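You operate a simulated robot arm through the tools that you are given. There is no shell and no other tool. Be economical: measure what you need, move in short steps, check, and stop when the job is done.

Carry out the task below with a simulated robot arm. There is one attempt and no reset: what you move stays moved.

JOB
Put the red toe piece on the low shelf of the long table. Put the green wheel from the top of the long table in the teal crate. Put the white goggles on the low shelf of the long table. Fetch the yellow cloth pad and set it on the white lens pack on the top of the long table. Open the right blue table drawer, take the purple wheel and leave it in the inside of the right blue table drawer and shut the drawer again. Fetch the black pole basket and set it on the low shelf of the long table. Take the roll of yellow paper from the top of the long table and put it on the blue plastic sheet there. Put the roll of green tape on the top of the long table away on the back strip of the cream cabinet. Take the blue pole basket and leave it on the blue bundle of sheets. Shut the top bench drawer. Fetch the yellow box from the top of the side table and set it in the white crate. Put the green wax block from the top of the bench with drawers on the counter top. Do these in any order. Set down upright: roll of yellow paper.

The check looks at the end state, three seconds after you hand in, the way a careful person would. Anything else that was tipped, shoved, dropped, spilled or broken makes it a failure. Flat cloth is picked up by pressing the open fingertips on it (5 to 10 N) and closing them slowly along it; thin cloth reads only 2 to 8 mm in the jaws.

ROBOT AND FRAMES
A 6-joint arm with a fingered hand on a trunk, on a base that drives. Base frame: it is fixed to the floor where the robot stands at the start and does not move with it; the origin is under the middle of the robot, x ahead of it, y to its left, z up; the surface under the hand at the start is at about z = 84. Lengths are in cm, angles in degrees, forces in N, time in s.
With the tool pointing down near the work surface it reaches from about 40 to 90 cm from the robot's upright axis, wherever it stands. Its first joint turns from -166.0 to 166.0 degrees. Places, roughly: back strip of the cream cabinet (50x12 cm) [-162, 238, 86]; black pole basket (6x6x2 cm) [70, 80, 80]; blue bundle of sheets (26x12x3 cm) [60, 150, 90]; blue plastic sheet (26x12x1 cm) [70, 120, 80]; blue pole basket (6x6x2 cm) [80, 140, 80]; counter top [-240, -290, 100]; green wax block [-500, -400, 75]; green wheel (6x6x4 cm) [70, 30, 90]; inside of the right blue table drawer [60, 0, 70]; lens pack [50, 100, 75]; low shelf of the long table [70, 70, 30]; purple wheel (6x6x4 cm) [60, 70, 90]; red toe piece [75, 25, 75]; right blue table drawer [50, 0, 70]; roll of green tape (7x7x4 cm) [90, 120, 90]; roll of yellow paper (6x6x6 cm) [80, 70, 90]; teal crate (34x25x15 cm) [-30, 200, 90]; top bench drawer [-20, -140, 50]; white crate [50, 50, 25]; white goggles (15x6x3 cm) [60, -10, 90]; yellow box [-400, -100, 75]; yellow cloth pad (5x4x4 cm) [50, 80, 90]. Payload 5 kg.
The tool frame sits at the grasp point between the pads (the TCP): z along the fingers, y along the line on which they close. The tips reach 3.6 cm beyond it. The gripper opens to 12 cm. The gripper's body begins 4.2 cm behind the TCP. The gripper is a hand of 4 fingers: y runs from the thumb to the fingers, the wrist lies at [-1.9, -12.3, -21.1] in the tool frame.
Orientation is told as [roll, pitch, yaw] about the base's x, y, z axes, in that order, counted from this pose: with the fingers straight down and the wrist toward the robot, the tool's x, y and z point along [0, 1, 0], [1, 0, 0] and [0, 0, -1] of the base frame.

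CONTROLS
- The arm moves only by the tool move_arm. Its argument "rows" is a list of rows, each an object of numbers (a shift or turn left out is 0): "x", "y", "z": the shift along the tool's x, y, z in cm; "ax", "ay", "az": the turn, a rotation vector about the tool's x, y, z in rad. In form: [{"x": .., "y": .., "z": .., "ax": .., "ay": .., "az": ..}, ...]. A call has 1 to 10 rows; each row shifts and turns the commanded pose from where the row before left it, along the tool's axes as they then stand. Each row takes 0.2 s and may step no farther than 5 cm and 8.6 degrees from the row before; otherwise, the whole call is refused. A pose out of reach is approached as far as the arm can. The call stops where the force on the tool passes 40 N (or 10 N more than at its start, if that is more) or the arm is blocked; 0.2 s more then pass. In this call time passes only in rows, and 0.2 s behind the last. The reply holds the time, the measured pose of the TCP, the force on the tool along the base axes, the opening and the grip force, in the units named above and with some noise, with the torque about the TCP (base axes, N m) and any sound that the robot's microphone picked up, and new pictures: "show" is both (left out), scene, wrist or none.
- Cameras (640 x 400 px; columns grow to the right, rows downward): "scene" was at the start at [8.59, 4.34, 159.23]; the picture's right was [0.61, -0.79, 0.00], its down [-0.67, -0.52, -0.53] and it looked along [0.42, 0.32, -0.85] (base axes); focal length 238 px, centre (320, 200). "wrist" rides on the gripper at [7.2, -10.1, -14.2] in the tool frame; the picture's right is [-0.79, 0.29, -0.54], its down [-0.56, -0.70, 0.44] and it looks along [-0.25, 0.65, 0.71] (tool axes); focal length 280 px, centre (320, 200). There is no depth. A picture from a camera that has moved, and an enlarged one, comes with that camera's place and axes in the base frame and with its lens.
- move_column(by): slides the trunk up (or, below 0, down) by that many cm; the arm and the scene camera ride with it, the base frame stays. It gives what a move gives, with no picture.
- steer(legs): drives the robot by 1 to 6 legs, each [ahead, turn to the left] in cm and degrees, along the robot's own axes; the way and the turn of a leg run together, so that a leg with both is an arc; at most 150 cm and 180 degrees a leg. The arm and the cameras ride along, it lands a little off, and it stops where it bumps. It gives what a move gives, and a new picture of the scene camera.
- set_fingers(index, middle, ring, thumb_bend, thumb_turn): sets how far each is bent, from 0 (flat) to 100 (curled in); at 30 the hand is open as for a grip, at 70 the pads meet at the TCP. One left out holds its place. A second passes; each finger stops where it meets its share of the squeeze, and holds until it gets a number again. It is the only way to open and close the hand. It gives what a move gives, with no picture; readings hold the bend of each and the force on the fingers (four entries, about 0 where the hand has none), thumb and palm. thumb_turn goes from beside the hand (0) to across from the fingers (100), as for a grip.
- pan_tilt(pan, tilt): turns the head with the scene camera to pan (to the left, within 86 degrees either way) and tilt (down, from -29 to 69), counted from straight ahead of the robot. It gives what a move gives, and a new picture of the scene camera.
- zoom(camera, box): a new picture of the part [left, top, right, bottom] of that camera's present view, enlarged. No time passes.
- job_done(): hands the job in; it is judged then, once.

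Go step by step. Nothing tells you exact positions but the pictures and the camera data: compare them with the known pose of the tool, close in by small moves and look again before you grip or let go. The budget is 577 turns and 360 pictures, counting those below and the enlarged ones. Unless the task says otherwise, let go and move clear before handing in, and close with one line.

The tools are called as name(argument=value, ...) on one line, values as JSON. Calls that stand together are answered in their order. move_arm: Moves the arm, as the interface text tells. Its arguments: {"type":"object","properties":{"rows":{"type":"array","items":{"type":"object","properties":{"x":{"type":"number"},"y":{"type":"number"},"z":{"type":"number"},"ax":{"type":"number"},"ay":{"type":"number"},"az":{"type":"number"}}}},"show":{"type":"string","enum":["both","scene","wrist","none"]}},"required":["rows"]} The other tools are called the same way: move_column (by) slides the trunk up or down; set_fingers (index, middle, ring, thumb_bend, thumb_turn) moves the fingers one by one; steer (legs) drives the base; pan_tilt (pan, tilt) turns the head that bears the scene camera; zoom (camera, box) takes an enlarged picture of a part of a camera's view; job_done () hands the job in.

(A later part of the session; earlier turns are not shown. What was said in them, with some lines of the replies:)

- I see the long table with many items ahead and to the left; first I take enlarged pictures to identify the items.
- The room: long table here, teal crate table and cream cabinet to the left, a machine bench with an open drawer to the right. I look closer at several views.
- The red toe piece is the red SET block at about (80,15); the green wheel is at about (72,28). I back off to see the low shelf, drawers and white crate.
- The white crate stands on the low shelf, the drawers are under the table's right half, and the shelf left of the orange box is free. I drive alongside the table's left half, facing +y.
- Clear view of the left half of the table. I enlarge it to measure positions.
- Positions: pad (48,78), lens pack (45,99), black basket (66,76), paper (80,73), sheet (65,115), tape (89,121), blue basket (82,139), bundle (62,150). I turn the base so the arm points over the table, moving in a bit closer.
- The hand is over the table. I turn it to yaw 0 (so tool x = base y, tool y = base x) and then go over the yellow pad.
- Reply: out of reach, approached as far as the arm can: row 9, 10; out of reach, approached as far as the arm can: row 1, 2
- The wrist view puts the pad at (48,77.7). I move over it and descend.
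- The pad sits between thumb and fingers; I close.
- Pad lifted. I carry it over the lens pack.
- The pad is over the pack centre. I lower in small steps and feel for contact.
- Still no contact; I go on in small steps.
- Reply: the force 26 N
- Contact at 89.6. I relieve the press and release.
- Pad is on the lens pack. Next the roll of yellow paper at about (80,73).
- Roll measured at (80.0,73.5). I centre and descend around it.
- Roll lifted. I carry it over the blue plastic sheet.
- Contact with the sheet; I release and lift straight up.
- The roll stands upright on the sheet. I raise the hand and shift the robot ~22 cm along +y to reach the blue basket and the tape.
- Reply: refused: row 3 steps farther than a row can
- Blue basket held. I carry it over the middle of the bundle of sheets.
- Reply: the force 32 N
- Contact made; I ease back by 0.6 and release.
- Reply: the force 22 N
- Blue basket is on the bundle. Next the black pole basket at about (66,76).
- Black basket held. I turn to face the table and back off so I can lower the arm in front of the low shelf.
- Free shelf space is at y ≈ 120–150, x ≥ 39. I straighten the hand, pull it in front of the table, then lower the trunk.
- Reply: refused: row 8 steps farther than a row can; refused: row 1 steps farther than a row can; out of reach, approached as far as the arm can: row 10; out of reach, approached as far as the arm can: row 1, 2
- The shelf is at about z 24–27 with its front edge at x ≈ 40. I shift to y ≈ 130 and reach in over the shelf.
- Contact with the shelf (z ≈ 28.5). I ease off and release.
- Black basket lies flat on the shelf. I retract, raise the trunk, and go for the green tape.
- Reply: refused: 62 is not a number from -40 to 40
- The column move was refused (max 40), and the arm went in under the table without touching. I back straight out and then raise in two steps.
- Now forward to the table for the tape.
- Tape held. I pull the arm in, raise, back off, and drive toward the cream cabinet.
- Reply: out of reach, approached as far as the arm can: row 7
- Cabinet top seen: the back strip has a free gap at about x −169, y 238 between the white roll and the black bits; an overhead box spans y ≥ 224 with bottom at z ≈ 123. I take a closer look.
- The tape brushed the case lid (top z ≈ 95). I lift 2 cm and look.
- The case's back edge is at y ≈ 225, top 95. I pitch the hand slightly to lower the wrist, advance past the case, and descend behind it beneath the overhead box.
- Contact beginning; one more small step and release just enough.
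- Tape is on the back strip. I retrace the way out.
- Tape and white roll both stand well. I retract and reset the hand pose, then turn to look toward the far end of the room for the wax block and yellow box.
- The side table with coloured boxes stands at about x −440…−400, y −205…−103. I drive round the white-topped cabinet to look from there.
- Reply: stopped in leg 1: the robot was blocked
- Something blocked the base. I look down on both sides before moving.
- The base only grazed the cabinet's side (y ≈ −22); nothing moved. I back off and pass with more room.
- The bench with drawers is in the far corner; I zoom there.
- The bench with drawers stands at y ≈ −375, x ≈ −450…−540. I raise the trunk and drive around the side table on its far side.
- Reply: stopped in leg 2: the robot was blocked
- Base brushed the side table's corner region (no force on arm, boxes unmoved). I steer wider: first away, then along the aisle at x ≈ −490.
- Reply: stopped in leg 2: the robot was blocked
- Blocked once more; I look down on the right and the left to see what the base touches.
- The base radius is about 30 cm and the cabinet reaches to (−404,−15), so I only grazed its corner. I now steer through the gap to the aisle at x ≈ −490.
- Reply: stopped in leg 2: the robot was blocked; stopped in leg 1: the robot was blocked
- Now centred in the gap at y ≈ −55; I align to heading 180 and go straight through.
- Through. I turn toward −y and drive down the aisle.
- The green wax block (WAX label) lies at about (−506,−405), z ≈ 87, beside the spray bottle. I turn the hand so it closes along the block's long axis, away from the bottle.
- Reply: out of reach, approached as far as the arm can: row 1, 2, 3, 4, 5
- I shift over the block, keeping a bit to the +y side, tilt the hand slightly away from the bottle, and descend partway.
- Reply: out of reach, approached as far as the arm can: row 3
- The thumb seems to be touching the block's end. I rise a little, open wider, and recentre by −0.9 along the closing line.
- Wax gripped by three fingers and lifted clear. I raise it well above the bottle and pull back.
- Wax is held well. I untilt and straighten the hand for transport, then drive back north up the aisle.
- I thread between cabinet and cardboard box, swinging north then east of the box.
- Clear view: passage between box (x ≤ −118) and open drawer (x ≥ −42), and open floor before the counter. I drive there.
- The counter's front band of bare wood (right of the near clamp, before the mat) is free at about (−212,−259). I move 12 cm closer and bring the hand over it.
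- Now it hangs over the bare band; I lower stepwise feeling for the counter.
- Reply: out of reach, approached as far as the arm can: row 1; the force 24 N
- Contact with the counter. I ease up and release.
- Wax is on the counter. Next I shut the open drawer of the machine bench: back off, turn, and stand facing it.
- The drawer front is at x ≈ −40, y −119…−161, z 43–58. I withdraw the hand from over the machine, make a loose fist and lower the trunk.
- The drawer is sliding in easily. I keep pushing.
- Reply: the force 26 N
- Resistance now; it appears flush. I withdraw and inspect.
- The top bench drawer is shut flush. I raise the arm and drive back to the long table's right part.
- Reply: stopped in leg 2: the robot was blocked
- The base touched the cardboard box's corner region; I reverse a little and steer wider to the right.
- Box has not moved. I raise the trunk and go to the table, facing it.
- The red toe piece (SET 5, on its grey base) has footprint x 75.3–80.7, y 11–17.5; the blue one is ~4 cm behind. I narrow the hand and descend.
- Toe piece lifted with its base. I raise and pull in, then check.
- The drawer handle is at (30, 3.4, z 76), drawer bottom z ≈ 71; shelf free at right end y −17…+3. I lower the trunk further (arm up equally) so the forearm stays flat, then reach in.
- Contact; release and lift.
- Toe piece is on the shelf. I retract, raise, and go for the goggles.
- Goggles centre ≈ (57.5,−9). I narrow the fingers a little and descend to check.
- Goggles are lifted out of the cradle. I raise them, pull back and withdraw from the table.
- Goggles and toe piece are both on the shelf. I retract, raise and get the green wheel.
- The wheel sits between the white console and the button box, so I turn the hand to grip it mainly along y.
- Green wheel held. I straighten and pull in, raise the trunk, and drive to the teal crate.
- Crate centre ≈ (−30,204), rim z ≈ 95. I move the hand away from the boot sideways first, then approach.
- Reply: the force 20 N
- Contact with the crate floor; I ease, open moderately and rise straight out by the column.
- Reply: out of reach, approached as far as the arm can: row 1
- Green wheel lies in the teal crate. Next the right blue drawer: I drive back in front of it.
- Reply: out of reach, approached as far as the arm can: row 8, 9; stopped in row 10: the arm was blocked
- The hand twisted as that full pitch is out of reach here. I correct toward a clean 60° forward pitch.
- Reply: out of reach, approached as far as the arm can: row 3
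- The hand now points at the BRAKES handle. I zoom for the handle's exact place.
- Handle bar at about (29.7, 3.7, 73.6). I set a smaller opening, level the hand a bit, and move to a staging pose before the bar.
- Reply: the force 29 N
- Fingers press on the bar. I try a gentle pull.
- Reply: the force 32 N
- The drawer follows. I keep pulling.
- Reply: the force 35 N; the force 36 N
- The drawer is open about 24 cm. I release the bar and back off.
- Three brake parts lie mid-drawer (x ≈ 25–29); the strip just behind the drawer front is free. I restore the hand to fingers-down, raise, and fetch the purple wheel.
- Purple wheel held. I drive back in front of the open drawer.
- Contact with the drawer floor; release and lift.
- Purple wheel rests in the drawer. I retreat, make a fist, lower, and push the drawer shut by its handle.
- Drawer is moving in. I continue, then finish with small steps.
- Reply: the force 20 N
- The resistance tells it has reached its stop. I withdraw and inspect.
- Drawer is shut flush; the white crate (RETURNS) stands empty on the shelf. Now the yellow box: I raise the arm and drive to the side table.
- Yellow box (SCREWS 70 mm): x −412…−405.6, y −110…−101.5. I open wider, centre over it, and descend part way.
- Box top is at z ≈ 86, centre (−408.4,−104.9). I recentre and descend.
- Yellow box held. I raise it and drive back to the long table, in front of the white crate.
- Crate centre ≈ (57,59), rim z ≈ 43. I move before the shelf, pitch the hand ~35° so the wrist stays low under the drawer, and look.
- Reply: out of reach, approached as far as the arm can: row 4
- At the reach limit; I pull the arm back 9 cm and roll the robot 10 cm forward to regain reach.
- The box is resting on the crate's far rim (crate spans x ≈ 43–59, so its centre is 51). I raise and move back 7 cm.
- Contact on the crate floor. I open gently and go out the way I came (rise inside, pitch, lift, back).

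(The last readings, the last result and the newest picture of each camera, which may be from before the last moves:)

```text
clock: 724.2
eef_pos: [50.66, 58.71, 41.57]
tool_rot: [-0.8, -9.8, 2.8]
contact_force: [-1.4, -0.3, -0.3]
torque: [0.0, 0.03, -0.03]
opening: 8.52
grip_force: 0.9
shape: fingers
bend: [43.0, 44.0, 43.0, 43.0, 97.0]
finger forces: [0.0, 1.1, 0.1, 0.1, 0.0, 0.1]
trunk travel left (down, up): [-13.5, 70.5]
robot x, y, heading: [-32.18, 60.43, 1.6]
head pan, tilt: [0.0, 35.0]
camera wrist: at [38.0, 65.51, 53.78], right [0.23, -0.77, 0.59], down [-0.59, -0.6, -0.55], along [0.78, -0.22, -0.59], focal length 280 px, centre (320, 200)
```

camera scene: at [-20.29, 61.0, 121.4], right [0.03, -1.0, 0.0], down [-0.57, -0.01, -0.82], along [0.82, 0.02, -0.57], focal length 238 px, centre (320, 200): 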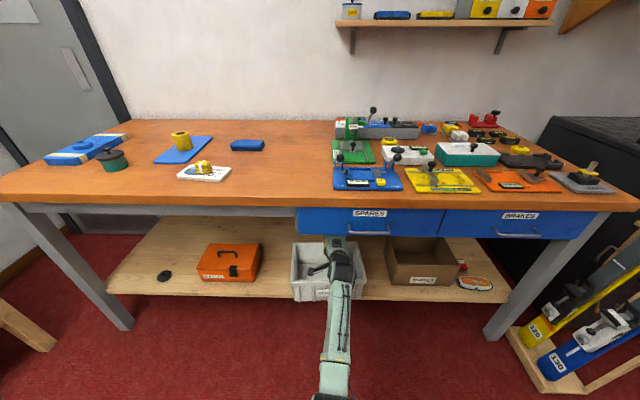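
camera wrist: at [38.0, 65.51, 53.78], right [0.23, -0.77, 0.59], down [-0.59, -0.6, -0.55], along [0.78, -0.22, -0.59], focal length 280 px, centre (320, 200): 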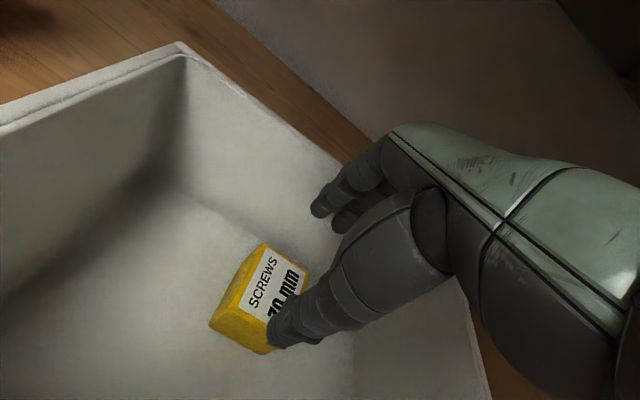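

Box rests flat in the white crate. I back slightly, pitch again, raise and withdraw.

move_arm(rows=[{"y": -1.5}, {"ax": -0.149, "y": -0.6}, {"ax": -0.149, "y": -0.6}, {"ax": -0.149, "y": -0.3}, {"z": 0.01}], show="none")

move_column(by=10)

move_arm(rows=[{"y": -3.7, "z": -2.6}, {"y": -3.7, "z": -2.6}, {"y": -3.7, "z": -2.6}, {"y": -3.7, "z": -2.6}, {"y": -3.7, "z": -2.6}, {"y": -3.7, "z": -2.6}, {"z": 0.01}], show="both")

```text
clock: 725.4
eef_pos: [47.78, 58.46, 41.01]
tool_rot: [-0.9, -35.5, 3.2]
contact_force: [0.7, -0.7, -0.2]
torque: [-0.02, 0.0, -0.02]
opening: 8.52
grip_force: 0.1
shape: fingers
bend: [43.0, 43.0, 43.0, 43.0, 97.0]
finger forces: [0.0, 0.0, 0.0, 0.0, 0.0, 0.0]
trunk travel left (down, up): [-13.5, 70.5]
robot x, y, heading: [-32.37, 60.59, 1.5]
head pan, tilt: [0.0, 35.0]
```

```text
clock: 726.7
eef_pos: [47.78, 58.49, 50.81]
tool_rot: [-0.9, -35.5, 3.3]
contact_force: [0.1, 0.5, -0.1]
torque: [-0.04, 0.01, 0.02]
opening: 8.55
grip_force: 0.0
shape: fingers
bend: [43.0, 43.0, 43.0, 43.0, 97.0]
finger forces: [0.0, 0.0, 0.0, 0.0, 0.0, 0.0]
trunk travel left (down, up): [-23.5, 60.5]
robot x, y, heading: [-32.62, 60.87, 1.3]
head pan, tilt: [0.0, 35.0]
```

```text
clock: 728.3
eef_pos: [22.83, 56.78, 51.5]
tool_rot: [-1.2, -36.8, 3.7]
contact_force: [0.3, -0.4, -0.4]
torque: [-0.01, -0.01, 0.02]
opening: 8.59
grip_force: 0.1
shape: fingers
bend: [43.0, 43.0, 43.0, 43.0, 97.0]
finger forces: [0.0, 0.1, 0.0, 0.0, 0.1, 0.0]
trunk travel left (down, up): [-23.5, 60.5]
robot x, y, heading: [-32.2, 60.67, 1.4]
head pan, tilt: [0.0, 35.0]
camera scene: at [-18.84, 60.16, 123.72], right [0.03, -1.0, -0.01], down [-0.58, -0.01, -0.81], along [0.81, 0.03, -0.58], focal length 238 px, centre (320, 200)
camera wrist: at [5.89, 63.23, 56.62], right [-0.05, -0.78, 0.62], down [-0.27, -0.59, -0.76], along [0.96, -0.21, -0.18], focal length 280 px, centre (320, 200)
```

scene: 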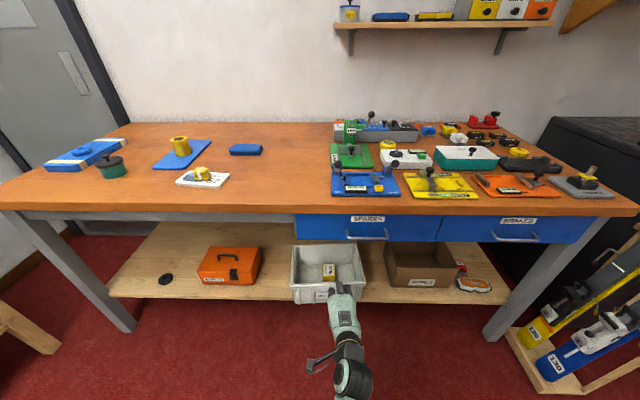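
wrist: 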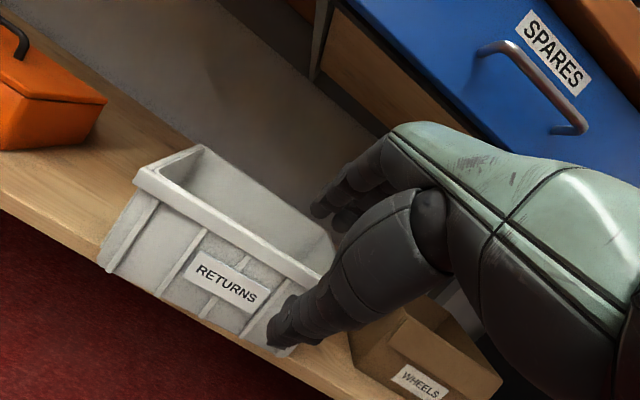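

The yellow box sits in the white crate. I back the robot clear and do a last check of the table and shelf.

steer(legs=[[-45, 0]])

zoom(camera="scene", box=[60, 110, 320, 300])

zoom(camera="scene", box=[280, 110, 520, 290])

```text
clock: 731.2
eef_pos: [-21.33, 55.06, 51.35]
tool_rot: [-1.3, -36.7, 2.7]
contact_force: [-0.4, -0.1, -1.6]
torque: [-0.02, 0.0, -0.03]
opening: 8.53
grip_force: 0.1
shape: fingers
bend: [43.0, 43.0, 43.0, 43.0, 97.0]
finger forces: [0.1, 0.0, 0.1, 0.0, 0.0, 0.0]
trunk travel left (down, up): [-23.5, 60.5]
robot x, y, heading: [-76.08, 60.04, 0.8]
head pan, tilt: [0.0, 35.0]
camera scene: at [-62.98, 59.5, 123.75], right [0.01, -1.0, 0.0], down [-0.58, 0.0, -0.81], along [0.81, 0.01, -0.58], focal length 238 px, centre (320, 200)
```

scene: 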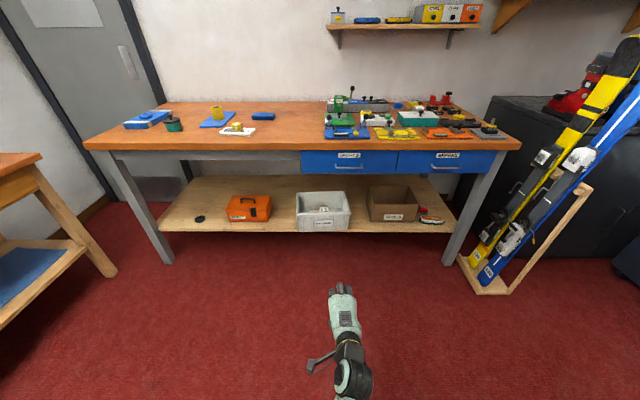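

```text
2.11 times, centred on (190, 205) of scene
camera zoom: at [-62.98, 59.5, 123.75], right [0.01, -1.0, 0.0], down [-0.58, 0.0, -0.81], along [0.81, 0.01, -0.58], focal length 500 px, centre (594, 190)
```

zoom: 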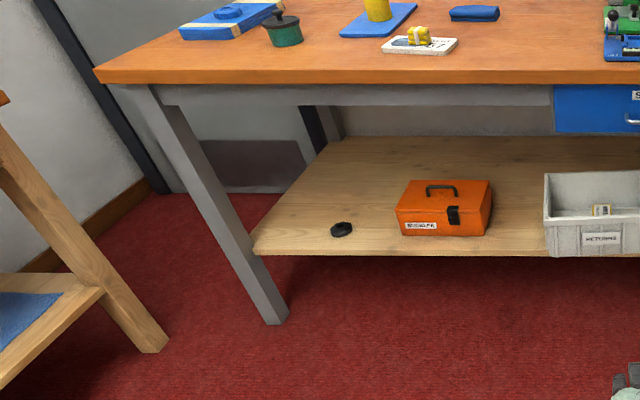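

```text
2.22 times, centred on (400, 200) of scene
camera zoom: at [-62.98, 59.5, 123.75], right [0.01, -1.0, 0.0], down [-0.58, 0.0, -0.81], along [0.81, 0.01, -0.58], focal length 528 px, centre (142, 200)
```

zoom: 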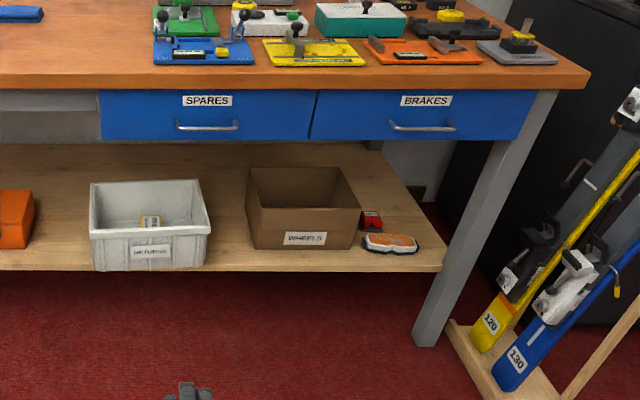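

Everything is in place: all twelve tasks are done, nothing else has tipped, and the hand is empty and clear, so I hand in.

job_done()

```text
The job is handed in.
```

All twelve tasks are finished and handed in. The roll of yellow paper is standing upright on the blue sheet, both drawers are shut, and the hand is empty and clear.
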